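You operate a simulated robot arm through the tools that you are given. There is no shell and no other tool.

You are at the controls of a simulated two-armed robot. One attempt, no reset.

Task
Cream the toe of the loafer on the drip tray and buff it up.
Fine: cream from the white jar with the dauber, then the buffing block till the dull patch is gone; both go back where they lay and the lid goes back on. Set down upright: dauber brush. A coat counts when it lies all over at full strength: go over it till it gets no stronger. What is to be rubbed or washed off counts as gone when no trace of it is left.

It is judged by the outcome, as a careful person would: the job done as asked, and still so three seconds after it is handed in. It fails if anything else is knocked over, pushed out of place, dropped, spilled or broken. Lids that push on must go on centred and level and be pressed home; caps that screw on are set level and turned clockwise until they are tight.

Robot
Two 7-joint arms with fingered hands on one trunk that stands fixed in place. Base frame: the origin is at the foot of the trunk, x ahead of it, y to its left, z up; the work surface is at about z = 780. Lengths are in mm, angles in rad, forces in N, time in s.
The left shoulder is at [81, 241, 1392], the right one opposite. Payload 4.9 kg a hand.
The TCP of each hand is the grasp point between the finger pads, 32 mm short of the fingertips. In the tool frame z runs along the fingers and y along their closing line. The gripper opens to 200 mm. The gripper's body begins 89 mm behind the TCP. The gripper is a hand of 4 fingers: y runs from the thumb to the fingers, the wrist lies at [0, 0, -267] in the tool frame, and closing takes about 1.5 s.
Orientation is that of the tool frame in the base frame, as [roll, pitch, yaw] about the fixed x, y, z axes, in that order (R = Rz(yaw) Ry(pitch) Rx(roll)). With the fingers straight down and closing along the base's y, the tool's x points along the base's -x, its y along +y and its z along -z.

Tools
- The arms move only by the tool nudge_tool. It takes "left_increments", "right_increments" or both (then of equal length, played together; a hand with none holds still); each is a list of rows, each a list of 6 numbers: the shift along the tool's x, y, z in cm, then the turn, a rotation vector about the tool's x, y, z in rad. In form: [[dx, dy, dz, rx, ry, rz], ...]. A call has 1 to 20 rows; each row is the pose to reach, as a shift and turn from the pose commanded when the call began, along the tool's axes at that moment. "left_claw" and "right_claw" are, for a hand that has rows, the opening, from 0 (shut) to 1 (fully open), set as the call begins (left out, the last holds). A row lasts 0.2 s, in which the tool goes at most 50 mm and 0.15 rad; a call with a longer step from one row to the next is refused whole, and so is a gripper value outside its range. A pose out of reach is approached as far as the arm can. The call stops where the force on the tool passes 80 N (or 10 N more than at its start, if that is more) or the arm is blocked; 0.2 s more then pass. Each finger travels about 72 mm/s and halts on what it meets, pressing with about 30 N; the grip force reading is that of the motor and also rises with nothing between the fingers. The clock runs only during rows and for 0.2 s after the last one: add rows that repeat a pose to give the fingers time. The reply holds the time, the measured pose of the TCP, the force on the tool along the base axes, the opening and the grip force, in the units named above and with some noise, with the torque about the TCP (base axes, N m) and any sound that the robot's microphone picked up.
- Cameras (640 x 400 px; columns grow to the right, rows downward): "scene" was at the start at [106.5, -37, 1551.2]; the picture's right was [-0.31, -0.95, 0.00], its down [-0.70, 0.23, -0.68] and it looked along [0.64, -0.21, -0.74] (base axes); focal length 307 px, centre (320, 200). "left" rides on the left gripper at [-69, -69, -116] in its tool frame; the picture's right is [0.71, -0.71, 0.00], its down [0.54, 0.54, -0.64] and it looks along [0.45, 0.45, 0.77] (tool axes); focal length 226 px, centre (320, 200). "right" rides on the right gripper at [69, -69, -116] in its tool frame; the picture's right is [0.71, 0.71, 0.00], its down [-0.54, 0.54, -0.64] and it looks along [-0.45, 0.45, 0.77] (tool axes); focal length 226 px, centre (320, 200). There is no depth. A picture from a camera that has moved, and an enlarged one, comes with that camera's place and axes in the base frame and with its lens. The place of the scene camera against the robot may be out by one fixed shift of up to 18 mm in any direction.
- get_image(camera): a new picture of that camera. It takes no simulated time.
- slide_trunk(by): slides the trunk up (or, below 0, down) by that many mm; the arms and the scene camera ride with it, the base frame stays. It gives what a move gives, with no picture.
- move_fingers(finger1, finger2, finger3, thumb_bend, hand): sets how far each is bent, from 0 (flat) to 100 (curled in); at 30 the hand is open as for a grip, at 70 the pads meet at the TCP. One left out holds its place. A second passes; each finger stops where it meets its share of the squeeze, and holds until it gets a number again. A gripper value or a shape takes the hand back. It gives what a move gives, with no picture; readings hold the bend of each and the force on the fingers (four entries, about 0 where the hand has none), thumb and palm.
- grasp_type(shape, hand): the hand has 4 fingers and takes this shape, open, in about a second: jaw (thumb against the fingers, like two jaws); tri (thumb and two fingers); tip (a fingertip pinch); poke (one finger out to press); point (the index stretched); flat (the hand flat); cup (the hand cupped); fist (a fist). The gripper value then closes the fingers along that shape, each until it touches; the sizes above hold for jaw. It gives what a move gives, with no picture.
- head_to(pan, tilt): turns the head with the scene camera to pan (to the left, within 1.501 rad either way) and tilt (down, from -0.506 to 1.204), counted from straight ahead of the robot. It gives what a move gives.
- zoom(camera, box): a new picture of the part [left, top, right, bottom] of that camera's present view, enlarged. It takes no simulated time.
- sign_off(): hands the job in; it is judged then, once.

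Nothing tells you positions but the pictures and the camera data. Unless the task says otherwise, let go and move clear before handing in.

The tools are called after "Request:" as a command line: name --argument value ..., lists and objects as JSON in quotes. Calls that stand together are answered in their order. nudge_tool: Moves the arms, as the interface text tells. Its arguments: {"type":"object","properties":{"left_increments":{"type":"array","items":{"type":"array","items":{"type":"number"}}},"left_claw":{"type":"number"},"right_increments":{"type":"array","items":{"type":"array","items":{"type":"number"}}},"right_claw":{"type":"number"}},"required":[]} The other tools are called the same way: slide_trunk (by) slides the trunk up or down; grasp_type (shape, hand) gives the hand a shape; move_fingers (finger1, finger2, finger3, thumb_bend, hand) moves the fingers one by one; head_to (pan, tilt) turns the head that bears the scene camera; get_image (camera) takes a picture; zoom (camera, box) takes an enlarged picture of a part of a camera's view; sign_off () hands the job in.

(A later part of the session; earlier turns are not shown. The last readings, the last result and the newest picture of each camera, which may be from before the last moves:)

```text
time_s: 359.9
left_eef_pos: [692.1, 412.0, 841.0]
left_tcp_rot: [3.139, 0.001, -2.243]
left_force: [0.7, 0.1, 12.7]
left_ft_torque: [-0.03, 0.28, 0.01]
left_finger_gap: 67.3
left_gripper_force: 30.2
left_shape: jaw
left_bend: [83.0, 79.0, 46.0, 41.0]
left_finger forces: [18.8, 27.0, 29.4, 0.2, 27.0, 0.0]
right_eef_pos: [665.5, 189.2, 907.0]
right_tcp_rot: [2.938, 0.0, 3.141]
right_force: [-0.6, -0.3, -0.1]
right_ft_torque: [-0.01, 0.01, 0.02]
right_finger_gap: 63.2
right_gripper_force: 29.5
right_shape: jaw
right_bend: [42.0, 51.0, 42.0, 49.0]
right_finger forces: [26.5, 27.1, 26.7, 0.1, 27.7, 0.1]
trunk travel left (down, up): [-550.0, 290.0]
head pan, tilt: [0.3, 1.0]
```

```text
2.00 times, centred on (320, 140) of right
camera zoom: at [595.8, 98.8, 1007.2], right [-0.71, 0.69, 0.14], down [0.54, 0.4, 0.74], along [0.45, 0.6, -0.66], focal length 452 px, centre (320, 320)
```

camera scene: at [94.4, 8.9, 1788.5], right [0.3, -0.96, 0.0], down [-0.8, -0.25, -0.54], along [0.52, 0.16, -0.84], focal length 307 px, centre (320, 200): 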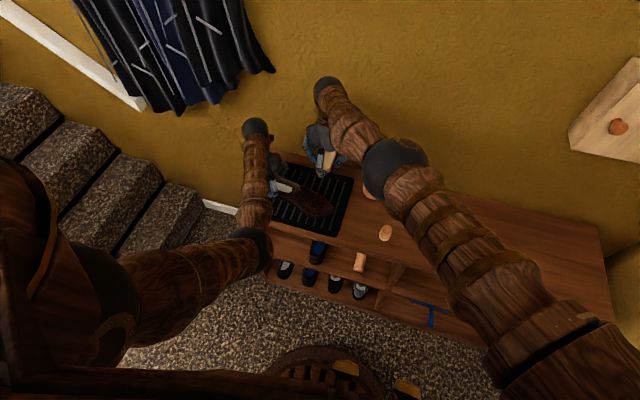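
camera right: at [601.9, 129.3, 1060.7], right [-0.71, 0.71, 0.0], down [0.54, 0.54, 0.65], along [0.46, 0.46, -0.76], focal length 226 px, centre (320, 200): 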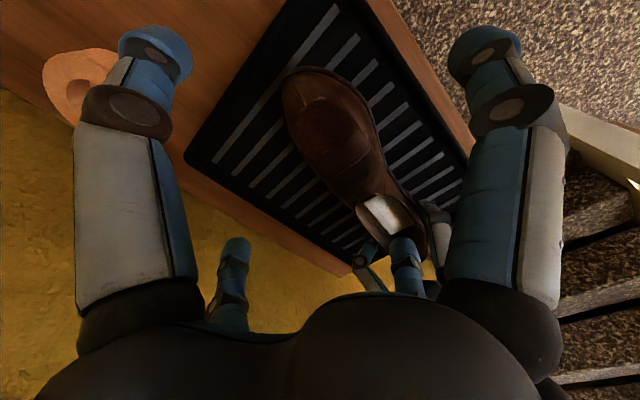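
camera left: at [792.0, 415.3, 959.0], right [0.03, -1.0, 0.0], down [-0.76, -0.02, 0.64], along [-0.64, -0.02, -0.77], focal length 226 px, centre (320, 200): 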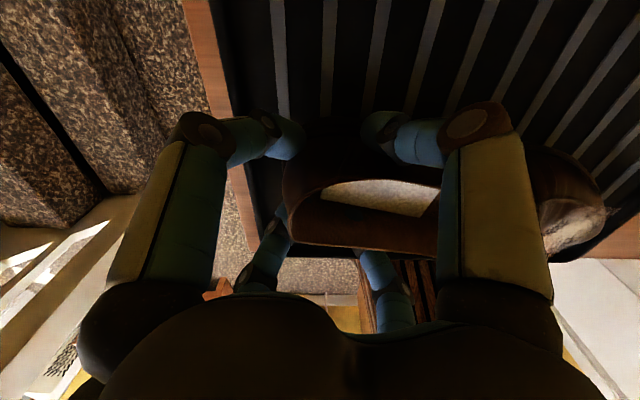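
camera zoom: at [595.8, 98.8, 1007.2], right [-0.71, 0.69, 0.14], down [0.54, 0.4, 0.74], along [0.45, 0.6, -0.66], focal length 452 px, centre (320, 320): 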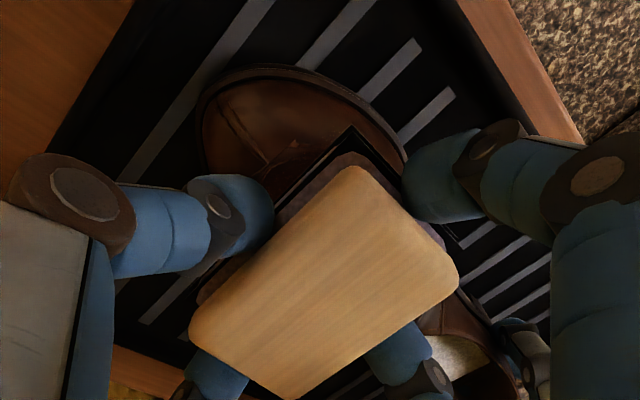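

Request:
nudge_tool --right_increments '[[-0.17, -0.1, 1, 0, 0, 0], [-0.17, -0.1, 2, 0, 0, 0], [-0.17, -0.1, 2.8, 0, 0, 0], [-0.17, -0.1, 3.1, 0, 0, 0], [-0.17, -0.1, 3.1, 0, 0, 0]]'

```text
time_s: 361.1
left_eef_pos: [692.9, 412.2, 842.1]
left_tcp_rot: [3.139, 0.0, -2.241]
left_force: [0.5, 0.2, 12.4]
left_ft_torque: [0.03, 0.27, 0.04]
left_finger_gap: 67.4
left_gripper_force: 30.0
left_shape: jaw
left_bend: [83.0, 79.0, 46.0, 41.0]
left_finger forces: [18.9, 27.3, 29.2, 0.0, 26.9, 0.1]
right_eef_pos: [667.5, 195.3, 876.9]
right_tcp_rot: [2.939, -0.003, 3.14]
right_force: [-1.4, 0.1, -1.5]
right_ft_torque: [0.01, 0.03, 0.0]
right_finger_gap: 63.2
right_gripper_force: 30.3
right_shape: jaw
right_bend: [42.0, 51.0, 42.0, 49.0]
right_finger forces: [26.4, 27.1, 26.7, 0.1, 27.7, 0.1]
trunk travel left (down, up): [-550.0, 290.0]
head pan, tilt: [0.3, 1.0]
```

Buffing strokes on the ridge.

Request:
nudge_tool --right_increments '[[0, 0, 0.2, 0, 0, 0], [0, -0.6, 0.25, 0, 0, 0], [0, -1.2, 0.27, 0, 0, 0], [0, -1.8, 0.29, 0, 0, 0], [0, -1.2, 0.27, 0, 0, 0], [0, -0.6, 0.25, 0, 0, 0], [0, 0, 0.25, 0, 0, 0], [0, 0.6, 0.25, 0, 0, 0], [0, 1.2, 0.25, 0, 0, 0], [0, 1.8, 0.25, 0, 0, 0], [0, 1.2, 0.25, 0, 0, 0], [0, 0.6, 0.25, 0, 0, 0], [0, 0, 0.25, 0, 0, 0], [0, -0.6, 0.25, 0, 0, 0], [0, -1.2, 0.27, 0, 0, 0], [0, -0.6, 0.25, 0, 0, 0], [0, 0, 0.25, 0, 0, 0]]'

Request:
nudge_tool --right_increments '[[0, 0, -0.3, 0, 0, 0], [0.9, 0.1, -0.2, 0.02, -0.1, 0], [1.8, 0.2, 0.05, 0.04, -0.2, 0], [1.8, 0.2, 0.2, 0.05, -0.2, 0], [1.8, -0.4, 0.2, 0.05, -0.2, 0], [1.8, -1.0, 0.2, 0.05, -0.2, 0], [1.8, -1.6, 0.22, 0.05, -0.2, 0], [1.8, -1.0, 0.2, 0.05, -0.2, 0], [1.8, -0.4, 0.2, 0.05, -0.2, 0], [1.8, 0.2, 0.2, 0.05, -0.2, 0], [1.8, 0.8, 0.2, 0.05, -0.2, 0], [1.8, 1.4, 0.2, 0.05, -0.2, 0], [1.8, 0.8, 0.2, 0.05, -0.2, 0], [1.8, 0.2, 0.2, 0.05, -0.2, 0], [1.8, -0.4, 0.2, 0.05, -0.2, 0], [1.8, 0.2, 0.2, 0.05, -0.2, 0]]'

```text
time_s: 364.8
left_eef_pos: [691.7, 413.1, 841.8]
left_tcp_rot: [3.14, -0.001, -2.243]
left_force: [0.0, 4.6, 10.0]
left_ft_torque: [0.11, 0.26, 0.1]
left_finger_gap: 67.2
left_gripper_force: 30.3
left_shape: jaw
left_bend: [83.0, 79.0, 46.0, 41.0]
left_finger forces: [19.5, 28.0, 27.2, 0.1, 27.8, 0.0]
right_eef_pos: [665.7, 194.7, 874.9]
right_tcp_rot: [2.941, -0.002, 3.14]
right_force: [-0.3, -2.7, 3.0]
right_ft_torque: [-0.26, -0.03, -0.02]
right_finger_gap: 63.9
right_gripper_force: 30.1
right_shape: jaw
right_bend: [42.0, 51.0, 41.0, 49.0]
right_finger forces: [28.8, 29.8, 29.6, 0.0, 31.6, 0.0]
trunk travel left (down, up): [-550.0, 290.0]
head pan, tilt: [0.3, 1.0]
```

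```text
time_s: 368.1
left_eef_pos: [691.7, 412.7, 841.4]
left_tcp_rot: [3.141, 0.0, -2.243]
left_force: [-0.9, 0.6, 11.9]
left_ft_torque: [0.03, 0.31, 0.05]
left_finger_gap: 67.6
left_gripper_force: 30.3
left_shape: jaw
left_bend: [83.0, 79.0, 46.0, 41.0]
left_finger forces: [18.8, 27.9, 28.9, 0.1, 27.4, 0.1]
right_eef_pos: [649.0, 198.1, 874.0]
right_tcp_rot: [2.986, 0.194, 3.105]
right_force: [-0.1, 0.3, -1.8]
right_ft_torque: [0.02, 0.01, 0.0]
right_finger_gap: 63.6
right_gripper_force: 29.8
right_shape: jaw
right_bend: [42.0, 51.0, 41.0, 49.0]
right_finger forces: [28.8, 30.3, 29.3, 0.1, 29.8, 0.0]
trunk travel left (down, up): [-550.0, 290.0]
head pan, tilt: [0.3, 1.0]
```

Request:
nudge_tool --right_increments '[[0, 0, 0.2, 0, 0, 0], [0, 0, 0.35, 0, 0, 0], [0, -0.6, 0.35, 0, 0, 0], [0, -1.2, 0.36, 0, 0, 0], [0, -1.8, 0.38, 0, 0, 0], [0, -1.2, 0.36, 0, 0, 0], [0, -0.6, 0.35, 0, 0, 0], [0, 0, 0.35, 0, 0, 0], [0, 0.6, 0.35, 0, 0, 0], [0, 1.2, 0.35, 0, 0, 0], [0, 0.6, 0.35, 0, 0, 0], [0, 0, 0.35, 0, 0, 0], [0.57, 0, 0.35, 0, -0.1, 0], [1.15, 0, 0.6, 0, -0.2, 0], [1.15, -0.6, 0.6, 0, -0.2, 0], [1.15, -1.2, 0.6, 0, -0.2, 0], [1.15, -0.6, 0.6, 0, -0.2, 0], [1.15, 0, 0.6, 0, -0.2, 0], [1.15, 0.6, 0.6, 0, -0.2, 0], [1.15, 0, 0.6, 0, -0.2, 0]]'

```text
time_s: 372.4
left_eef_pos: [691.7, 413.7, 842.7]
left_tcp_rot: [3.138, -0.001, -2.243]
left_force: [0.7, 5.0, 3.3]
left_ft_torque: [0.17, 0.25, 0.22]
left_finger_gap: 67.3
left_gripper_force: 30.0
left_shape: jaw
left_bend: [83.0, 79.0, 46.0, 41.0]
left_finger forces: [18.4, 26.3, 26.2, 0.0, 28.5, 0.0]
right_eef_pos: [637.9, 203.3, 865.9]
right_tcp_rot: [2.974, 0.393, 3.071]
right_force: [-3.6, -1.6, 16.2]
right_ft_torque: [-0.18, -0.05, 0.0]
right_finger_gap: 64.1
right_gripper_force: 30.1
right_shape: jaw
right_bend: [42.0, 51.0, 41.0, 48.0]
right_finger forces: [29.6, 31.8, 31.3, 0.0, 30.6, 0.1]
trunk travel left (down, up): [-550.0, 290.0]
head pan, tilt: [0.3, 1.0]
```

Near side done; now the far side.

Request:
nudge_tool --right_increments '[[0, 0, -2, 0, 0, 0], [-0.95, 0, -1.8, 0, 0.12, 0], [-1.9, 0, -1.4, 0, 0.24, 0], [-2.8, 0, -0.9, 0, 0.36, 0], [-3.7, 0, -0.4, 0, 0.48, 0], [-4.63, -0.3, 0.2, 0, 0.6, 0], [-4.63, -0.3, 0.9, 0, 0.6, 0], [-4.63, -0.3, 0.9, 0, 0.6, 0]]'

```text
time_s: 374.1
left_eef_pos: [692.5, 412.6, 841.2]
left_tcp_rot: [3.139, 0.001, -2.243]
left_force: [-2.7, 1.9, 9.5]
left_ft_torque: [0.07, 0.42, -0.02]
left_finger_gap: 67.7
left_gripper_force: 30.0
left_shape: jaw
left_bend: [83.0, 79.0, 46.0, 41.0]
left_finger forces: [18.8, 28.2, 29.2, 0.0, 26.1, 0.0]
right_eef_pos: [680.1, 195.3, 876.0]
right_tcp_rot: [2.985, -0.203, -3.117]
right_force: [0.0, -0.1, 1.1]
right_ft_torque: [0.11, 0.01, 0.01]
right_finger_gap: 63.2
right_gripper_force: 29.8
right_shape: jaw
right_bend: [42.0, 51.0, 41.0, 49.0]
right_finger forces: [28.9, 30.9, 29.1, 0.1, 28.5, 0.0]
right hand out of reach, approached as far as the arm can: row 7, 8
trunk travel left (down, up): [-550.0, 290.0]
head pan, tilt: [0.3, 1.0]
```

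Slightly beyond reach; easing the roll a little and stroking.

Request:
nudge_tool --right_increments '[[0.4, 0, -0.2, 0, -0.06, 0], [0.4, 0, 0.05, 0, -0.06, 0], [0.4, -0.6, 0.08, -0.01, -0.06, 0], [0.4, -1.2, 0.1, -0.02, -0.06, 0], [0.4, -1.8, 0.12, -0.03, -0.06, 0], [0.4, -1.2, 0.1, -0.02, -0.06, 0], [0.4, -0.6, 0.08, -0.01, -0.06, 0], [0.4, 0, 0.05, 0, -0.06, 0], [0.4, 0.6, 0.05, 0, -0.06, 0], [0.4, 1.2, 0.05, 0, -0.06, 0], [0.4, 0.6, 0.05, 0, -0.06, 0], [0.4, 0, 0.05, 0, -0.06, 0], [0.4, -0.6, 0.08, -0.01, -0.06, 0], [0.4, -1.2, 0.1, -0.02, -0.06, 0], [0.4, -0.6, 0.08, -0.01, -0.06, 0], [0.4, 0, 0.05, 0, -0.06, 0]]'

```text
time_s: 377.6
left_eef_pos: [691.9, 413.1, 840.7]
left_tcp_rot: [3.14, -0.003, -2.24]
left_force: [-1.6, 2.5, 10.6]
left_ft_torque: [0.08, 0.26, -0.03]
left_finger_gap: 67.3
left_gripper_force: 30.0
left_shape: jaw
left_bend: [83.0, 79.0, 46.0, 41.0]
left_finger forces: [18.7, 29.0, 27.0, 0.1, 27.0, 0.0]
right_eef_pos: [677.3, 193.7, 875.7]
right_tcp_rot: [2.986, -0.143, -3.126]
right_force: [0.8, -0.1, -1.0]
right_ft_torque: [-0.01, 0.06, -0.01]
right_finger_gap: 63.5
right_gripper_force: 30.0
right_shape: jaw
right_bend: [42.0, 51.0, 41.0, 49.0]
right_finger forces: [27.9, 30.5, 29.1, 0.0, 28.6, 0.1]
trunk travel left (down, up): [-550.0, 290.0]
head pan, tilt: [0.3, 1.0]
```

Lifting to inspect the result.

Request:
nudge_tool --right_increments '[[0, 0, -3, 0, -0.05, 0], [1, -1, -6, 0.05, -0.1, 0], [2, -4, -10, 0.1, -0.14, 0], [2.5, -8, -11, 0.15, -0.14, 0], [2.5, -12.5, -11, 0.15, -0.14, 0], [2.5, -17, -11, 0.15, -0.14, 0], [2.5, -21.5, -11, 0.15, -0.14, 0], [2.5, -26, -11, 0.15, -0.14, 0], [2.5, -30.5, -11, 0.15, -0.14, 0]]'

Request:
zoom --camera "scene" --box '[280, 170, 350, 226]'

Request:
zoom --camera "scene" --box '[265, 160, 365, 240]'

```text
refused: row 3 steps farther than a row can; nothing moved
```

```text
7.14 times, centred on (315, 198) of scene
camera zoom: at [96.1, 7.7, 1788.5], right [0.3, -0.96, 0.0], down [-0.8, -0.25, -0.54], along [0.52, 0.16, -0.84], focal length 2195 px, centre (356, 214)
```

zoom: 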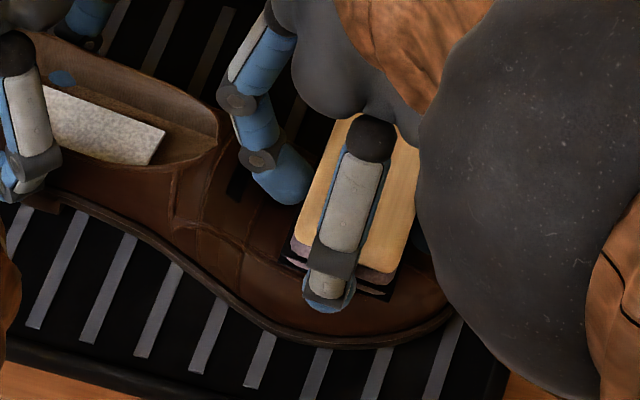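

```text
5.00 times, centred on (315, 200) of scene
camera zoom: at [96.1, 7.7, 1788.5], right [0.3, -0.96, 0.0], down [-0.8, -0.25, -0.54], along [0.52, 0.16, -0.84], focal length 1536 px, centre (345, 200)
```

zoom: 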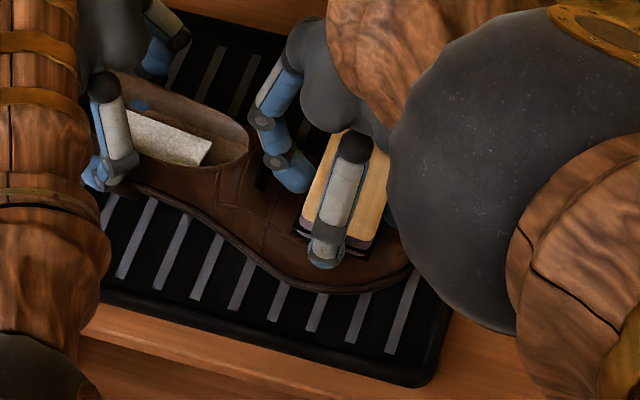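

The block is on the toe; a few firmer strokes here before lifting.

Request:
nudge_tool --right_increments '[[0, 0, 0.2, 0, 0, 0], [0, -0.6, 0.25, 0, 0, 0], [0, -1.2, 0.28, 0, 0, 0], [0, -1.7, 0.3, 0, 0, 0], [0, -1.2, 0.28, 0, 0, 0], [0, -0.6, 0.25, 0, 0, 0], [0, 0, 0.25, 0, 0, 0], [0, 0.6, 0.25, 0, 0, 0], [0, 1.2, 0.25, 0, 0, 0], [0, 0.6, 0.25, 0, 0, 0], [0, 0, 0.25, 0, 0, 0], [0, -0.6, 0.25, 0, 0, 0], [0, 0, 0.25, 0, 0, 0]]'

Request:
nudge_tool --right_increments '[[0, 0, -3, 0, -0.05, 0], [1, -1, -6, 0.05, -0.1, 0], [2, -4, -9, 0.1, -0.14, 0], [2.5, -8, -11, 0.15, -0.14, 0], [2.5, -12.5, -11, 0.15, -0.14, 0], [2.5, -17, -11, 0.15, -0.14, 0], [2.5, -21.5, -11, 0.15, -0.14, 0], [2.5, -26, -11, 0.15, -0.14, 0], [2.5, -30.5, -11, 0.15, -0.14, 0]]'

Request:
zoom --camera "scene" --box '[280, 170, 350, 226]'

Request:
zoom --camera "scene" --box '[265, 160, 365, 240]'

```text
time_s: 380.4
left_eef_pos: [691.9, 412.2, 841.9]
left_tcp_rot: [3.139, 0.002, -2.243]
left_force: [1.0, 6.3, 5.1]
left_ft_torque: [0.25, 0.12, 0.1]
left_finger_gap: 67.2
left_gripper_force: 30.7
left_shape: jaw
left_bend: [83.0, 79.0, 46.0, 41.0]
left_finger forces: [19.4, 27.4, 24.6, 0.1, 28.6, 0.0]
right_eef_pos: [676.0, 194.7, 874.0]
right_tcp_rot: [2.987, -0.141, -3.126]
right_force: [-1.1, -5.1, 9.2]
right_ft_torque: [0.17, 0.03, 0.01]
right_finger_gap: 63.4
right_gripper_force: 29.7
right_shape: jaw
right_bend: [42.0, 52.0, 41.0, 49.0]
right_finger forces: [29.7, 31.5, 28.5, 0.0, 30.7, 0.0]
trunk travel left (down, up): [-550.0, 290.0]
head pan, tilt: [0.3, 1.0]
```

```text
time_s: 382.4
left_eef_pos: [693.6, 411.5, 841.5]
left_tcp_rot: [3.139, 0.0, -2.24]
left_force: [-1.0, 3.0, 10.5]
left_ft_torque: [0.08, 0.27, -0.05]
left_finger_gap: 67.5
left_gripper_force: 30.3
left_shape: jaw
left_bend: [83.0, 79.0, 46.0, 41.0]
left_finger forces: [18.8, 28.4, 27.5, 0.0, 27.1, 0.1]
right_eef_pos: [663.3, -123.7, 938.3]
right_tcp_rot: [3.136, -0.004, -3.138]
right_force: [0.5, -0.4, -0.7]
right_ft_torque: [-0.01, 0.02, 0.0]
right_finger_gap: 62.9
right_gripper_force: 29.8
right_shape: jaw
right_bend: [42.0, 51.0, 41.0, 49.0]
right_finger forces: [27.0, 30.4, 28.3, 0.0, 28.1, 0.1]
trunk travel left (down, up): [-550.0, 290.0]
head pan, tilt: [0.3, 1.0]
```

```text
7.14 times, centred on (315, 198) of scene
camera zoom: at [97.1, 5.7, 1788.4], right [0.3, -0.96, 0.0], down [-0.8, -0.25, -0.54], along [0.52, 0.16, -0.84], focal length 2195 px, centre (356, 214)
```

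zoom: 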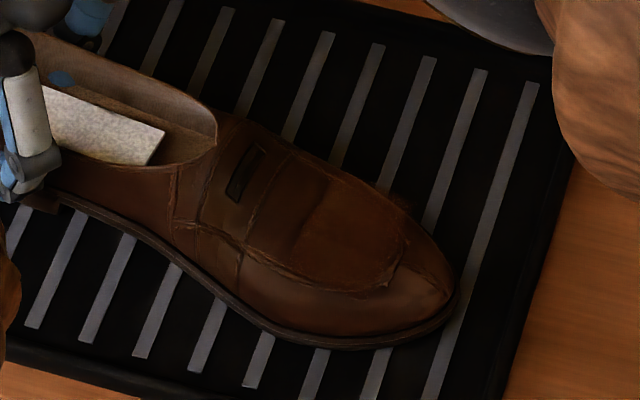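

```text
5.00 times, centred on (315, 200) of scene
camera zoom: at [97.1, 5.7, 1788.4], right [0.3, -0.96, 0.0], down [-0.8, -0.25, -0.54], along [0.52, 0.16, -0.84], focal length 1536 px, centre (345, 200)
```

zoom: 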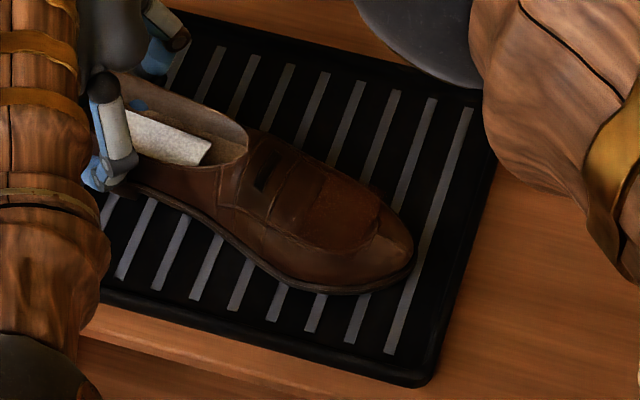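

The toe is evenly finished with no dull trace. Returning the block to its place.

Request:
nudge_tool --right_increments '[[0.3, -4.5, 0, 0, 0, 0], [0.6, -9, 0, 0, 0, 0], [0.9, -13.5, 0, 0, 0, 0], [1.2, -18, 0, 0, 0, 0], [1.5, -22.5, 0, 0, 0, -0.02], [1.85, -26.9, 0, 0, 0, -0.042], [1.85, -26.9, 4, 0, -0.004, -0.042], [1.85, -26.9, 8, 0, -0.004, -0.042], [1.85, -26.9, 10.5, 0, -0.004, -0.042], [1.85, -26.9, 10.5, 0, -0.004, -0.042]]'

Request:
zoom --camera "right" --box '[200, 60, 440, 260]'

```text
time_s: 384.6
left_eef_pos: [691.7, 413.3, 841.6]
left_tcp_rot: [3.14, -0.002, -2.241]
left_force: [-0.8, 1.2, 10.3]
left_ft_torque: [0.04, 0.24, 0.0]
left_finger_gap: 67.0
left_gripper_force: 29.7
left_shape: jaw
left_bend: [83.0, 79.0, 46.0, 41.0]
left_finger forces: [18.3, 27.3, 27.4, 0.0, 27.6, 0.1]
right_eef_pos: [647.6, -390.9, 832.3]
right_tcp_rot: [3.137, 0.001, -3.095]
right_force: [0.3, -0.4, -1.0]
right_ft_torque: [0.02, -0.01, -0.02]
right_finger_gap: 63.3
right_gripper_force: 30.3
right_shape: jaw
right_bend: [42.0, 51.0, 41.0, 49.0]
right_finger forces: [26.5, 30.5, 28.0, 0.1, 28.1, 0.0]
trunk travel left (down, up): [-550.0, 290.0]
head pan, tilt: [0.3, 1.0]
```

```text
2.00 times, centred on (320, 160) of right
camera zoom: at [582.3, -463.6, 947.3], right [-0.74, 0.67, 0.0], down [0.51, 0.56, 0.65], along [0.43, 0.48, -0.76], focal length 452 px, centre (320, 280)
```

zoom: 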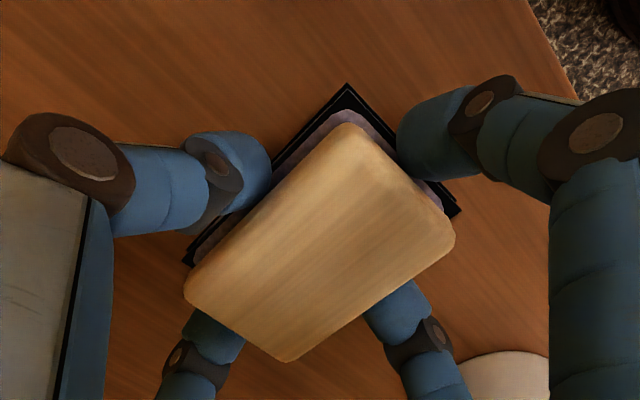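

Request:
nudge_tool --right_increments '[[0.2, -0.25, 0.5, 0, 0, 0], [0.2, -0.25, 0.9, 0, 0, 0], [0.2, -0.25, 1.15, 0, 0, 0], [0.2, -0.25, 1.15, 0, 0, 0]]'

```text
time_s: 385.6
left_eef_pos: [691.8, 412.8, 841.5]
left_tcp_rot: [3.14, -0.002, -2.243]
left_force: [-0.6, 0.6, 6.8]
left_ft_torque: [0.07, 0.18, 0.01]
left_finger_gap: 67.1
left_gripper_force: 30.2
left_shape: jaw
left_bend: [83.0, 79.0, 46.0, 41.0]
left_finger forces: [18.3, 26.5, 26.8, 0.1, 27.8, 0.0]
right_eef_pos: [646.7, -394.7, 820.4]
right_tcp_rot: [3.139, 0.002, -3.094]
right_force: [-0.7, 0.0, 7.0]
right_ft_torque: [-0.22, 0.2, 0.01]
right_finger_gap: 63.3
right_gripper_force: 30.6
right_shape: jaw
right_bend: [42.0, 51.0, 41.0, 49.0]
right_finger forces: [27.1, 31.0, 28.1, 0.1, 30.6, 0.0]
trunk travel left (down, up): [-550.0, 290.0]
head pan, tilt: [0.3, 1.0]
```

Touching (7 N). Settling half a millimetre more, then releasing and rising.

Request:
nudge_tool --right_increments '[[0, 0, 0.06, 0, 0, 0], [0, 0, 0.06, 0, 0, 0]]'

Request:
nudge_tool --right_increments '[[0, 0, 0, 0, 0, 0], [0, 0, 0, 0, 0, 0], [0, 0, 0, 0, 0, 0], [0, 0, 0, 0, 0, 0], [0, 0, 0, 0, 0, 0], [0, 0, 0, 0, 0, 0]]' --right_claw 0.7

Request:
nudge_tool --right_increments '[[0, 0, -1, 0, 0, 0], [0, 0, -4, 0, 0, 0], [0, 0, -8.5, 0, 0, 0], [0, 0, -12, 0, 0, 0], [0, 0, -12, 0, 0, 0]]'

Request:
get_image --camera "right"

Request:
zoom --camera "right" --box '[220, 50, 420, 210]'

```text
time_s: 386.1
left_eef_pos: [693.8, 412.8, 841.8]
left_tcp_rot: [3.141, 0.0, -2.242]
left_force: [1.4, 0.5, 6.7]
left_ft_torque: [0.01, 0.17, 0.07]
left_finger_gap: 67.4
left_gripper_force: 29.8
left_shape: jaw
left_bend: [83.0, 79.0, 46.0, 41.0]
left_finger forces: [18.2, 25.7, 26.5, 0.1, 28.0, 0.0]
right_eef_pos: [647.2, -394.9, 819.8]
right_tcp_rot: [3.14, 0.0, -3.094]
right_force: [1.1, -2.0, 11.2]
right_ft_torque: [-0.42, 0.16, 0.08]
right_finger_gap: 63.3
right_gripper_force: 30.0
right_shape: jaw
right_bend: [42.0, 51.0, 41.0, 49.0]
right_finger forces: [27.5, 30.9, 28.3, 0.0, 32.4, 0.0]
trunk travel left (down, up): [-550.0, 290.0]
head pan, tilt: [0.3, 1.0]
```

```text
time_s: 387.6
left_eef_pos: [691.9, 412.5, 841.8]
left_tcp_rot: [3.141, 0.0, -2.243]
left_force: [0.2, 1.4, 9.3]
left_ft_torque: [-0.01, 0.25, 0.0]
left_finger_gap: 67.2
left_gripper_force: 30.6
left_shape: jaw
left_bend: [83.0, 79.0, 46.0, 41.0]
left_finger forces: [18.2, 26.9, 27.6, 0.0, 27.3, 0.1]
right_eef_pos: [644.8, -393.8, 820.0]
right_tcp_rot: [3.138, 0.002, -3.095]
right_force: [0.0, 0.1, -0.1]
right_ft_torque: [-0.02, -0.03, -0.01]
right_finger_gap: 139.4
right_gripper_force: 0.0
right_shape: jaw
right_bend: [31.0, 31.0, 31.0, 28.0]
right_finger forces: [0.0, 0.1, 0.0, 0.1, 0.0, 0.0]
trunk travel left (down, up): [-550.0, 290.0]
head pan, tilt: [0.3, 1.0]
```

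```text
time_s: 388.8
left_eef_pos: [692.6, 412.7, 843.2]
left_tcp_rot: [3.138, 0.0, -2.245]
left_force: [-0.5, 0.7, 10.5]
left_ft_torque: [0.05, 0.26, -0.02]
left_finger_gap: 67.1
left_gripper_force: 30.0
left_shape: jaw
left_bend: [83.0, 79.0, 46.0, 41.0]
left_finger forces: [18.1, 27.2, 27.6, 0.1, 27.1, 0.0]
right_eef_pos: [647.6, -395.1, 938.5]
right_tcp_rot: [3.137, 0.0, -3.096]
right_force: [-0.2, -0.5, -0.1]
right_ft_torque: [0.0, 0.01, 0.01]
right_finger_gap: 139.6
right_gripper_force: 0.0
right_shape: jaw
right_bend: [31.0, 31.0, 31.0, 28.0]
right_finger forces: [0.0, 0.1, 0.1, 0.0, 0.0, 0.0]
trunk travel left (down, up): [-550.0, 290.0]
head pan, tilt: [0.3, 1.0]
```

```text
taken
camera right: at [581.4, -467.6, 1054.2], right [-0.74, 0.67, 0.0], down [0.52, 0.56, 0.65], along [0.43, 0.48, -0.76], focal length 226 px, centre (320, 200)
```

right: 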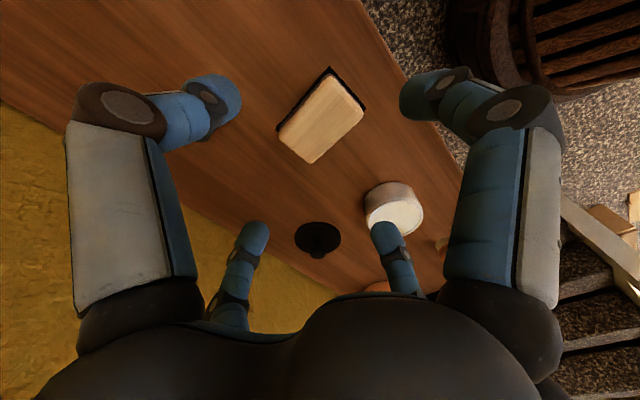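

```text
2.50 times, centred on (320, 130) of right
camera zoom: at [581.4, -467.6, 1054.2], right [-0.74, 0.67, 0.0], down [0.52, 0.56, 0.65], along [0.43, 0.48, -0.76], focal length 565 px, centre (320, 375)
```

zoom: 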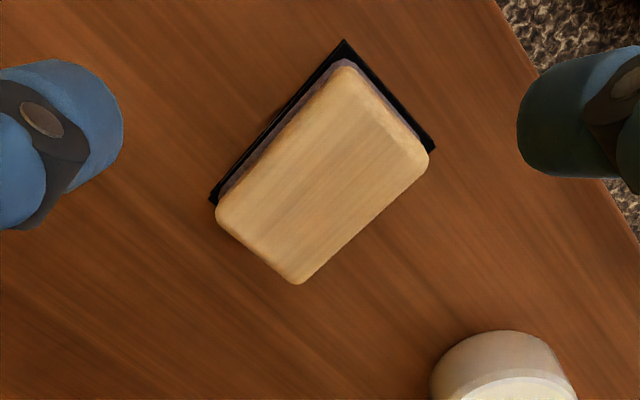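

Block is back in place. Now for the lid: moving above it to centre on its knob.

Request:
nudge_tool --right_increments '[[-2.9, 3.1, -1, 0, 0, 0.01], [-5.8, 6.2, -1, 0, 0, 0.02], [-8.7, 9.3, -1, 0, 0, 0.03], [-11.6, 12.4, -1, 0, 0, 0.045], [-14.6, 15.75, 0, 0, 0, 0.045], [-14.6, 15.75, 3, 0, 0, 0.045], [-14.6, 15.75, 4.5, 0, 0, 0.045], [-14.6, 15.75, 4.5, 0, 0, 0.045]]' --right_claw 0.5

Request:
get_image --camera "right"

Request:
zoom --camera "right" --box '[220, 60, 420, 220]'

```text
time_s: 390.6
left_eef_pos: [691.9, 412.1, 840.7]
left_tcp_rot: [3.141, -0.002, -2.242]
left_force: [-0.8, 1.7, 10.5]
left_ft_torque: [0.03, 0.24, 0.01]
left_finger_gap: 67.6
left_gripper_force: 30.0
left_shape: jaw
left_bend: [83.0, 79.0, 46.0, 41.0]
left_finger forces: [18.2, 26.6, 28.0, 0.1, 27.4, 0.1]
right_eef_pos: [787.0, -228.8, 895.1]
right_tcp_rot: [3.139, 0.001, -3.14]
right_force: [0.3, -0.4, 0.3]
right_ft_torque: [0.03, 0.04, -0.01]
right_finger_gap: 100.3
right_gripper_force: 0.1
right_shape: jaw
right_bend: [38.0, 38.0, 38.0, 36.0]
right_finger forces: [0.0, 0.0, 0.1, 0.0, 0.0, 0.0]
trunk travel left (down, up): [-550.0, 290.0]
head pan, tilt: [0.3, 1.0]
```

```text
taken
camera right: at [716.7, -298.3, 1010.7], right [-0.71, 0.71, 0.0], down [0.54, 0.54, 0.65], along [0.46, 0.46, -0.76], focal length 226 px, centre (320, 200)
```

right: 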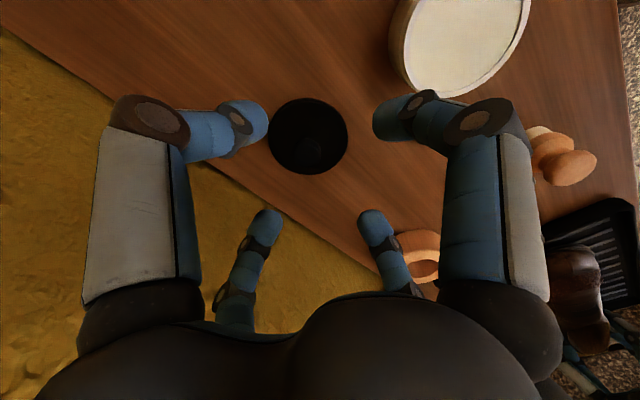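

```text
2.50 times, centred on (320, 140) of right
camera zoom: at [716.7, -298.3, 1010.7], right [-0.71, 0.71, 0.0], down [0.54, 0.54, 0.65], along [0.46, 0.46, -0.76], focal length 565 px, centre (320, 350)
```

zoom: 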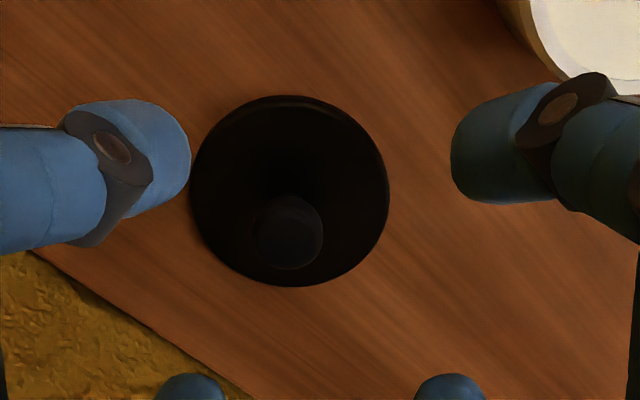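

The lid sits about (795,−237) now. Shifting over it and lowering part way to verify.

Request:
nudge_tool --right_increments '[[-0.5, -0.4, 0, 0, 0, 0], [-0.95, -0.75, 1, 0, 0, 0], [-0.95, -0.75, 3, 0, 0, 0], [-0.95, -0.75, 4, 0, 0, 0], [-0.95, -0.75, 4, 0, 0, 0]]' --right_claw 0.45

Request:
zoom --camera "right" --box '[220, 60, 420, 220]'

```text
time_s: 391.8
left_eef_pos: [691.4, 413.4, 841.0]
left_tcp_rot: [3.14, -0.003, -2.242]
left_force: [-0.4, 0.7, 10.3]
left_ft_torque: [-0.01, 0.25, 0.0]
left_finger_gap: 67.5
left_gripper_force: 30.1
left_shape: jaw
left_bend: [83.0, 79.0, 46.0, 41.0]
left_finger forces: [18.1, 26.7, 27.9, 0.1, 27.2, 0.0]
right_eef_pos: [795.5, -238.5, 856.1]
right_tcp_rot: [3.139, 0.002, -3.141]
right_force: [-1.2, 0.4, 0.2]
right_ft_torque: [-0.02, -0.02, -0.01]
right_finger_gap: 90.3
right_gripper_force: 0.0
right_shape: jaw
right_bend: [40.0, 40.0, 40.0, 38.0]
right_finger forces: [0.0, 0.1, 0.0, 0.0, 0.1, 0.0]
trunk travel left (down, up): [-550.0, 290.0]
head pan, tilt: [0.3, 1.0]
```

```text
2.50 times, centred on (320, 140) of right
camera zoom: at [725.9, -307.5, 970.8], right [-0.71, 0.71, 0.0], down [0.54, 0.54, 0.65], along [0.46, 0.46, -0.76], focal length 565 px, centre (320, 350)
```

zoom: 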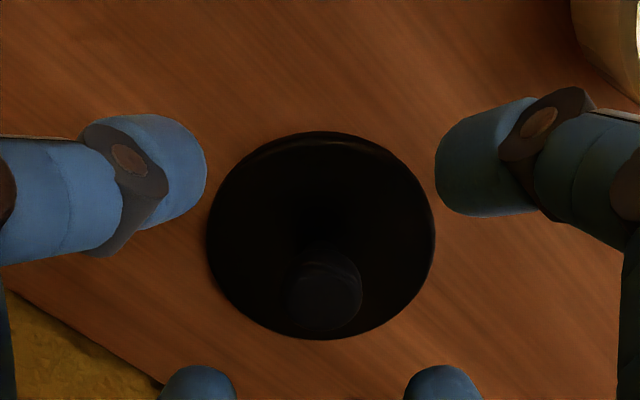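

Centred within 2 mm. Lowering to knob height and closing.

Request:
nudge_tool --right_increments '[[-0.12, 0.12, 1, 0, 0, 0], [-0.12, 0.12, 2, 0, 0, 0], [-0.12, 0.12, 2.9, 0, 0, 0], [-0.12, 0.12, 2.9, 0, 0, 0]]'

Request:
zoom --camera "right" --box '[220, 80, 420, 240]'

```text
time_s: 392.8
left_eef_pos: [691.7, 412.5, 841.1]
left_tcp_rot: [3.139, -0.002, -2.242]
left_force: [0.3, 1.4, 10.1]
left_ft_torque: [0.01, 0.22, -0.01]
left_finger_gap: 67.4
left_gripper_force: 29.7
left_shape: jaw
left_bend: [83.0, 79.0, 46.0, 41.0]
left_finger forces: [18.2, 26.3, 27.9, 0.1, 27.3, 0.1]
right_eef_pos: [796.1, -236.6, 825.0]
right_tcp_rot: [3.138, 0.001, -3.14]
right_force: [0.1, -0.7, 0.0]
right_ft_torque: [-0.01, 0.0, -0.01]
right_finger_gap: 90.4
right_gripper_force: 0.0
right_shape: jaw
right_bend: [40.0, 40.0, 40.0, 38.0]
right_finger forces: [0.1, 0.1, 0.0, 0.0, 0.0, 0.1]
trunk travel left (down, up): [-550.0, 290.0]
head pan, tilt: [0.3, 1.0]
```

```text
2.50 times, centred on (320, 160) of right
camera zoom: at [726.3, -306.2, 940.6], right [-0.71, 0.71, 0.0], down [0.54, 0.54, 0.65], along [0.46, 0.46, -0.76], focal length 565 px, centre (320, 300)
```

zoom: 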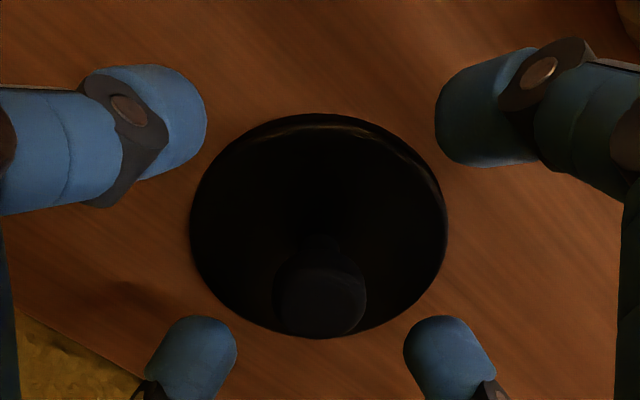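

Lid and knob exactly centred. Closing under the knob.

Request:
nudge_tool --right_increments '[[0, 0, 0, 0, 0, 0], [0, 0, 0, 0, 0, 0], [0, 0, 0, 0, 0, 0], [0, 0, 0, 0, 0, 0], [0, 0, 0, 0, 0, 0], [0, 0, 0, 0, 0, 0], [0, 0, 0, 0, 0, 0]]' --right_claw 0.0

Request:
nudge_tool --right_increments '[[0, 0, -0.5, 0, 0, 0], [0, 0, -2, 0, 0, 0], [0, 0, -4, 0, 0, 0], [0, 0, -4, 0, 0, 0]]'

Request:
zoom --camera "right" --box '[220, 80, 420, 240]'

Request:
get_image --camera "scene"

```text
time_s: 394.4
left_eef_pos: [692.5, 413.0, 842.0]
left_tcp_rot: [3.14, -0.001, -2.243]
left_force: [0.2, 1.7, 10.4]
left_ft_torque: [-0.01, 0.26, 0.03]
left_finger_gap: 67.3
left_gripper_force: 30.3
left_shape: jaw
left_bend: [83.0, 79.0, 46.0, 41.0]
left_finger forces: [18.2, 26.7, 28.0, 0.0, 27.1, 0.0]
right_eef_pos: [795.8, -236.6, 826.4]
right_tcp_rot: [3.138, 0.002, -3.14]
right_force: [0.2, -0.4, -0.8]
right_ft_torque: [0.04, 0.0, -0.02]
right_finger_gap: 12.5
right_gripper_force: 30.0
right_shape: jaw
right_bend: [73.0, 78.0, 78.0, 68.0]
right_finger forces: [0.0, 29.4, 19.5, 0.0, 35.5, 0.2]
trunk travel left (down, up): [-550.0, 290.0]
head pan, tilt: [0.3, 1.0]
```

```text
time_s: 395.4
left_eef_pos: [692.4, 413.2, 841.2]
left_tcp_rot: [3.138, 0.001, -2.243]
left_force: [-0.7, 1.2, 10.6]
left_ft_torque: [0.02, 0.24, -0.02]
left_finger_gap: 67.3
left_gripper_force: 30.5
left_shape: jaw
left_bend: [83.0, 79.0, 46.0, 41.0]
left_finger forces: [18.2, 27.0, 28.1, 0.0, 27.1, 0.1]
right_eef_pos: [796.1, -238.0, 865.8]
right_tcp_rot: [3.138, 0.0, -3.141]
right_force: [0.9, -0.5, -0.4]
right_ft_torque: [0.02, 0.02, -0.01]
right_finger_gap: 12.9
right_gripper_force: 30.1
right_shape: jaw
right_bend: [73.0, 78.0, 78.0, 68.0]
right_finger forces: [0.0, 29.6, 19.8, 0.0, 35.7, 0.1]
trunk travel left (down, up): [-550.0, 290.0]
head pan, tilt: [0.3, 1.0]
```

```text
2.50 times, centred on (320, 160) of right
camera zoom: at [726.3, -307.0, 981.0], right [-0.71, 0.71, 0.0], down [0.54, 0.54, 0.65], along [0.45, 0.46, -0.76], focal length 565 px, centre (320, 300)
```

zoom: 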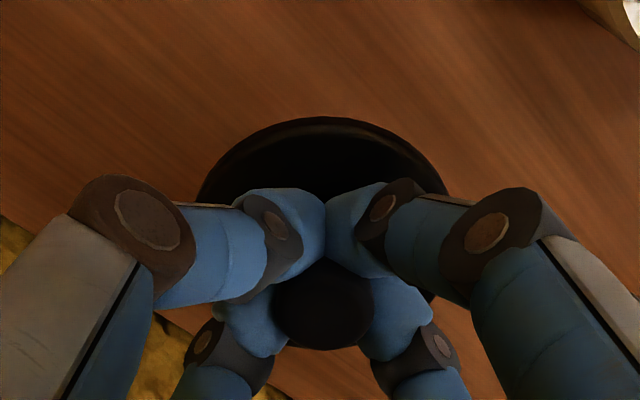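

```text
taken
camera scene: at [96.6, 6.8, 1788.4], right [0.3, -0.96, 0.0], down [-0.8, -0.25, -0.54], along [0.52, 0.16, -0.84], focal length 307 px, centre (320, 200)
```

scene: 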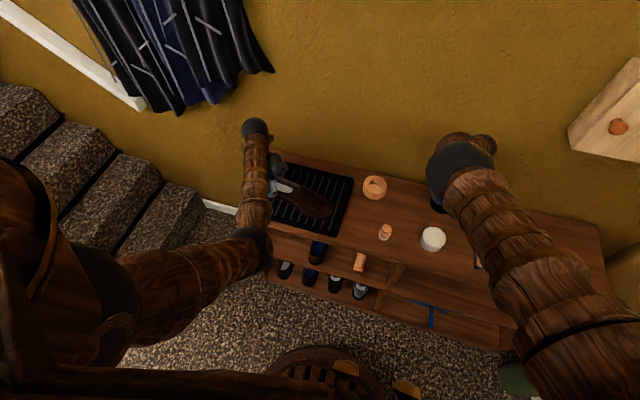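

The lid is held level on its knob. Carrying it above the jar to align.

Request:
nudge_tool --right_increments '[[0, 0, -3, 0, 0, 0], [0, 0, -6, 0, 0, 0], [3.5, 0.3, -6, 0, 0, 0], [7, 0.6, -6, 0, 0, 0], [10.5, 1, -6, 0, 0, 0], [13.86, 1.3, -6, 0, 0, 0], [13.86, 1.3, -6, 0, 0, 0]]'

Request:
get_image --camera "right"

Request:
zoom --camera "right" --box '[240, 60, 400, 188]'

Request:
zoom --camera "scene" --box '[380, 170, 500, 280]'

```text
time_s: 396.9
left_eef_pos: [692.9, 412.9, 840.7]
left_tcp_rot: [3.139, 0.0, -2.243]
left_force: [-0.5, 2.8, 9.8]
left_ft_torque: [0.04, 0.23, -0.03]
left_finger_gap: 67.3
left_gripper_force: 29.8
left_shape: jaw
left_bend: [83.0, 79.0, 46.0, 41.0]
left_finger forces: [18.0, 27.0, 27.9, 0.0, 27.1, 0.0]
right_eef_pos: [657.6, -226.2, 926.7]
right_tcp_rot: [3.138, 0.002, -3.141]
right_force: [-0.6, -0.1, 0.3]
right_ft_torque: [-0.02, 0.0, 0.01]
right_finger_gap: 12.8
right_gripper_force: 30.0
right_shape: jaw
right_bend: [73.0, 78.0, 78.0, 68.0]
right_finger forces: [0.0, 31.9, 18.4, 0.1, 39.4, 0.1]
trunk travel left (down, up): [-550.0, 290.0]
head pan, tilt: [0.3, 1.0]
```

```text
taken
camera right: at [587.3, -294.8, 1041.6], right [-0.71, 0.71, 0.0], down [0.54, 0.54, 0.65], along [0.45, 0.46, -0.76], focal length 226 px, centre (320, 200)
```

right: 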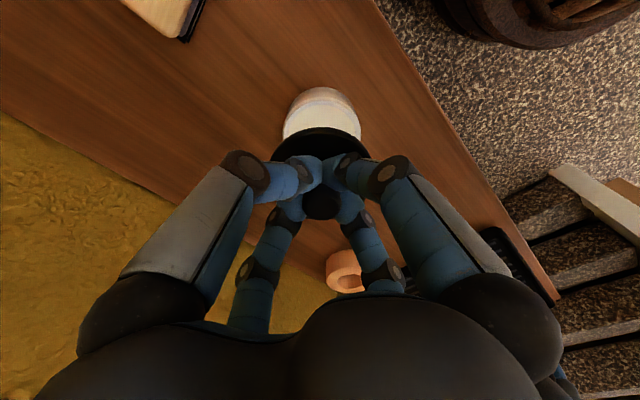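

```text
3.12 times, centred on (320, 124) of right
camera zoom: at [587.3, -294.8, 1041.6], right [-0.71, 0.71, 0.0], down [0.54, 0.54, 0.65], along [0.45, 0.46, -0.76], focal length 706 px, centre (320, 438)
```

zoom: 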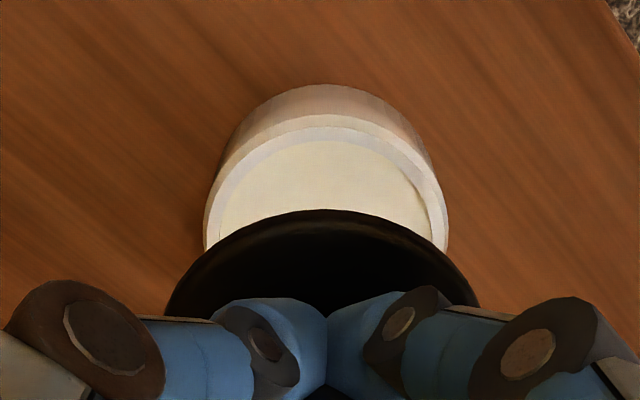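

```text
3.64 times, centred on (440, 225) of scene
camera zoom: at [96.9, 6.6, 1788.5], right [0.3, -0.96, 0.0], down [-0.8, -0.25, -0.54], along [0.52, 0.16, -0.84], focal length 1117 px, centre (-116, 109)
```

zoom: 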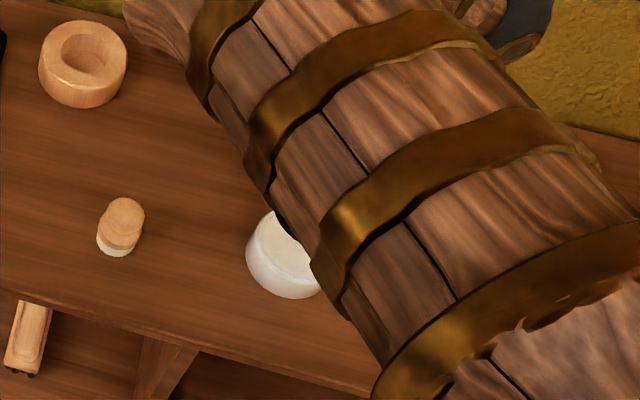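

Comparing with the moment I first lifted the lid, it now sits about 3–4 mm further out in the hand, so I correct the hand position and lower close above the rim.

Request:
nudge_tool --right_increments '[[0.34, -0.08, 1, 0, 0, 0], [0.34, -0.08, 2.5, 0, 0, 0], [0.34, -0.08, 4, 0, 0, 0], [0.34, -0.08, 4.8, 0, 0, 0], [0.34, -0.08, 4.8, 0, 0, 0]]'

Request:
zoom --camera "right" --box '[240, 60, 400, 188]'

```text
time_s: 398.1
left_eef_pos: [692.6, 413.1, 842.2]
left_tcp_rot: [3.141, 0.0, -2.244]
left_force: [0.2, 1.0, 10.2]
left_ft_torque: [0.03, 0.24, 0.02]
left_finger_gap: 67.4
left_gripper_force: 30.2
left_shape: jaw
left_bend: [83.0, 79.0, 46.0, 41.0]
left_finger forces: [17.9, 26.4, 27.9, 0.1, 27.5, 0.0]
right_eef_pos: [654.8, -226.5, 877.3]
right_tcp_rot: [3.139, 0.001, -3.141]
right_force: [0.3, -0.5, 0.7]
right_ft_torque: [0.0, 0.02, -0.03]
right_finger_gap: 12.9
right_gripper_force: 29.9
right_shape: jaw
right_bend: [73.0, 78.0, 78.0, 68.0]
right_finger forces: [0.0, 32.4, 18.6, 0.1, 39.9, 0.1]
trunk travel left (down, up): [-550.0, 290.0]
head pan, tilt: [0.3, 1.0]
```

```text
3.12 times, centred on (320, 124) of right
camera zoom: at [584.5, -295.5, 993.3], right [-0.71, 0.71, 0.0], down [0.54, 0.54, 0.65], along [0.46, 0.46, -0.76], focal length 706 px, centre (320, 438)
```

zoom: 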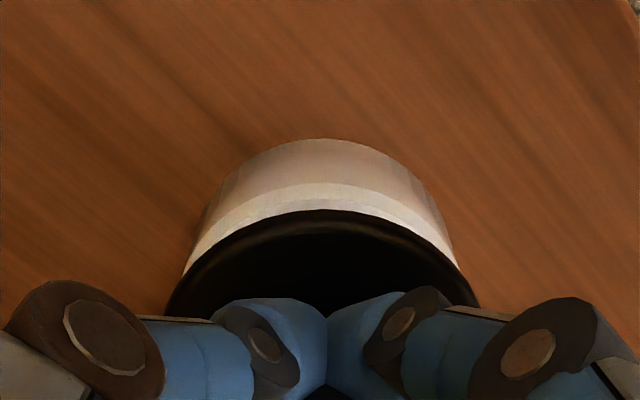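

Lid and jar edges line up concentrically. Lowering onto the jar in small steps.

Request:
nudge_tool --right_increments '[[0, 0, 0.3, 0, 0, 0], [0, 0, 0.6, 0, 0, 0], [0, 0, 0.8, 0, 0, 0], [0, 0, 0.8, 0, 0, 0]]'

Request:
zoom --camera "right" --box '[240, 60, 400, 188]'

```text
time_s: 399.1
left_eef_pos: [692.3, 412.4, 842.3]
left_tcp_rot: [3.14, -0.002, -2.243]
left_force: [-0.2, 0.2, 9.5]
left_ft_torque: [0.0, 0.24, 0.0]
left_finger_gap: 67.5
left_gripper_force: 29.6
left_shape: jaw
left_bend: [83.0, 79.0, 46.0, 41.0]
left_finger forces: [17.9, 26.6, 27.9, 0.0, 27.4, 0.1]
right_eef_pos: [654.6, -224.7, 869.7]
right_tcp_rot: [3.139, 0.002, -3.139]
right_force: [-0.2, 0.1, -2.0]
right_ft_torque: [0.03, 0.03, 0.02]
right_finger_gap: 13.1
right_gripper_force: 29.8
right_shape: jaw
right_bend: [73.0, 78.0, 78.0, 68.0]
right_finger forces: [0.1, 32.5, 18.4, 0.0, 40.1, 0.0]
trunk travel left (down, up): [-550.0, 290.0]
head pan, tilt: [0.3, 1.0]
```

```text
3.12 times, centred on (320, 124) of right
camera zoom: at [584.2, -294.7, 984.3], right [-0.71, 0.71, 0.0], down [0.54, 0.54, 0.65], along [0.46, 0.46, -0.76], focal length 706 px, centre (320, 438)
```

zoom: 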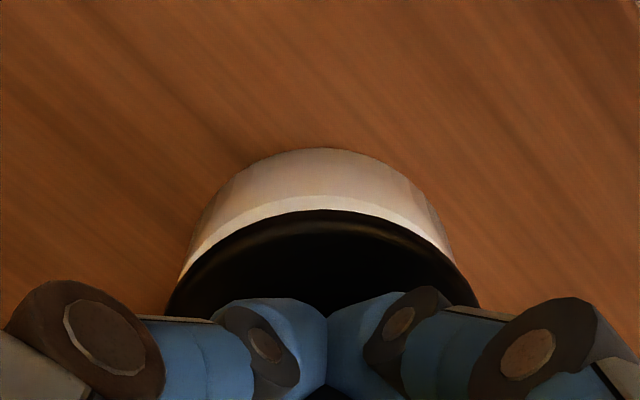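

Request:
nudge_tool --right_increments '[[0, 0, 0.15, 0, 0, 0], [0, 0, 0.3, 0, 0, 0], [0, 0, 0.4, 0, 0, 0], [0, 0, 0.4, 0, 0, 0]]'

Request:
zoom --camera "right" --box '[240, 60, 400, 188]'

```text
time_s: 400.1
left_eef_pos: [692.1, 413.2, 841.0]
left_tcp_rot: [3.14, -0.003, -2.243]
left_force: [-0.4, 0.9, 10.2]
left_ft_torque: [-0.01, 0.2, -0.01]
left_finger_gap: 67.4
left_gripper_force: 29.9
left_shape: jaw
left_bend: [83.0, 79.0, 46.0, 41.0]
left_finger forces: [18.0, 26.5, 27.9, 0.1, 27.4, 0.0]
right_eef_pos: [653.4, -224.8, 865.8]
right_tcp_rot: [3.138, 0.002, -3.14]
right_force: [0.4, 0.1, -0.1]
right_ft_torque: [-0.01, -0.01, 0.02]
right_finger_gap: 12.7
right_gripper_force: 30.0
right_shape: jaw
right_bend: [73.0, 78.0, 78.0, 68.0]
right_finger forces: [0.0, 32.6, 18.7, 0.0, 40.3, 0.0]
trunk travel left (down, up): [-550.0, 290.0]
head pan, tilt: [0.3, 1.0]
```

```text
3.12 times, centred on (320, 124) of right
camera zoom: at [584.4, -294.6, 980.9], right [-0.71, 0.71, 0.0], down [0.54, 0.54, 0.65], along [0.45, 0.46, -0.76], focal length 706 px, centre (320, 438)
```

zoom: 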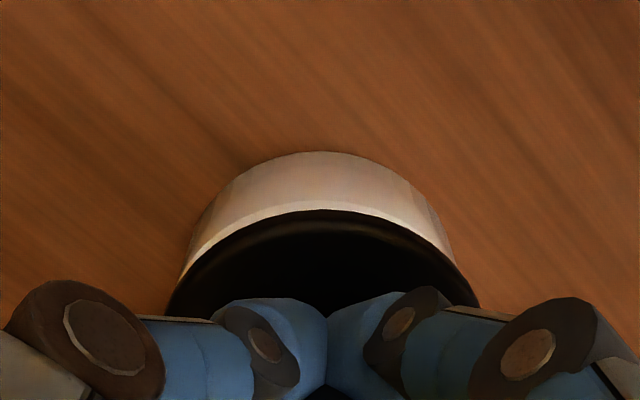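

Request:
nudge_tool --right_increments '[[0, 0, 0.1, 0, 0, 0], [0, 0, 0.2, 0, 0, 0], [0, 0, 0.3, 0, 0, 0], [0, 0, 0.3, 0, 0, 0]]'

Request:
zoom --camera "right" --box '[240, 60, 400, 188]'

```text
time_s: 401.1
left_eef_pos: [692.1, 412.8, 840.8]
left_tcp_rot: [3.14, -0.001, -2.242]
left_force: [3.1, 0.6, 4.9]
left_ft_torque: [0.0, 0.07, 0.06]
left_finger_gap: 67.4
left_gripper_force: 30.0
left_shape: jaw
left_bend: [83.0, 79.0, 46.0, 41.0]
left_finger forces: [17.8, 24.1, 26.0, 0.0, 28.4, 0.0]
right_eef_pos: [654.8, -224.5, 863.3]
right_tcp_rot: [3.138, 0.004, -3.138]
right_force: [-0.4, -1.9, 14.9]
right_ft_torque: [0.0, 0.41, 0.04]
right_finger_gap: 13.1
right_gripper_force: 30.4
right_shape: jaw
right_bend: [73.0, 78.0, 78.0, 68.0]
right_finger forces: [0.1, 40.2, 22.0, 0.0, 52.2, 0.0]
trunk travel left (down, up): [-550.0, 290.0]
head pan, tilt: [0.3, 1.0]
```

```text
3.12 times, centred on (320, 124) of right
camera zoom: at [584.6, -294.1, 978.8], right [-0.71, 0.71, 0.0], down [0.54, 0.54, 0.65], along [0.46, 0.46, -0.76], focal length 706 px, centre (320, 438)
```

zoom: 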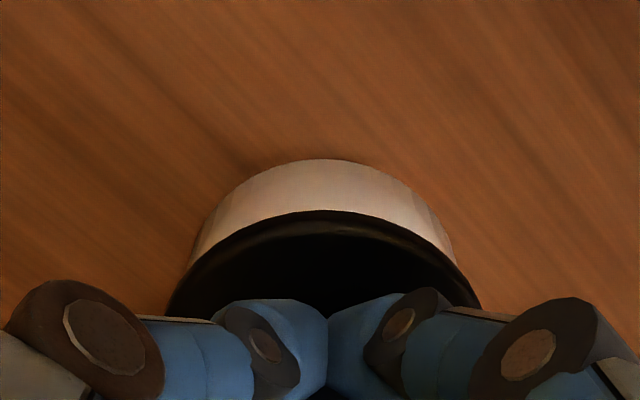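

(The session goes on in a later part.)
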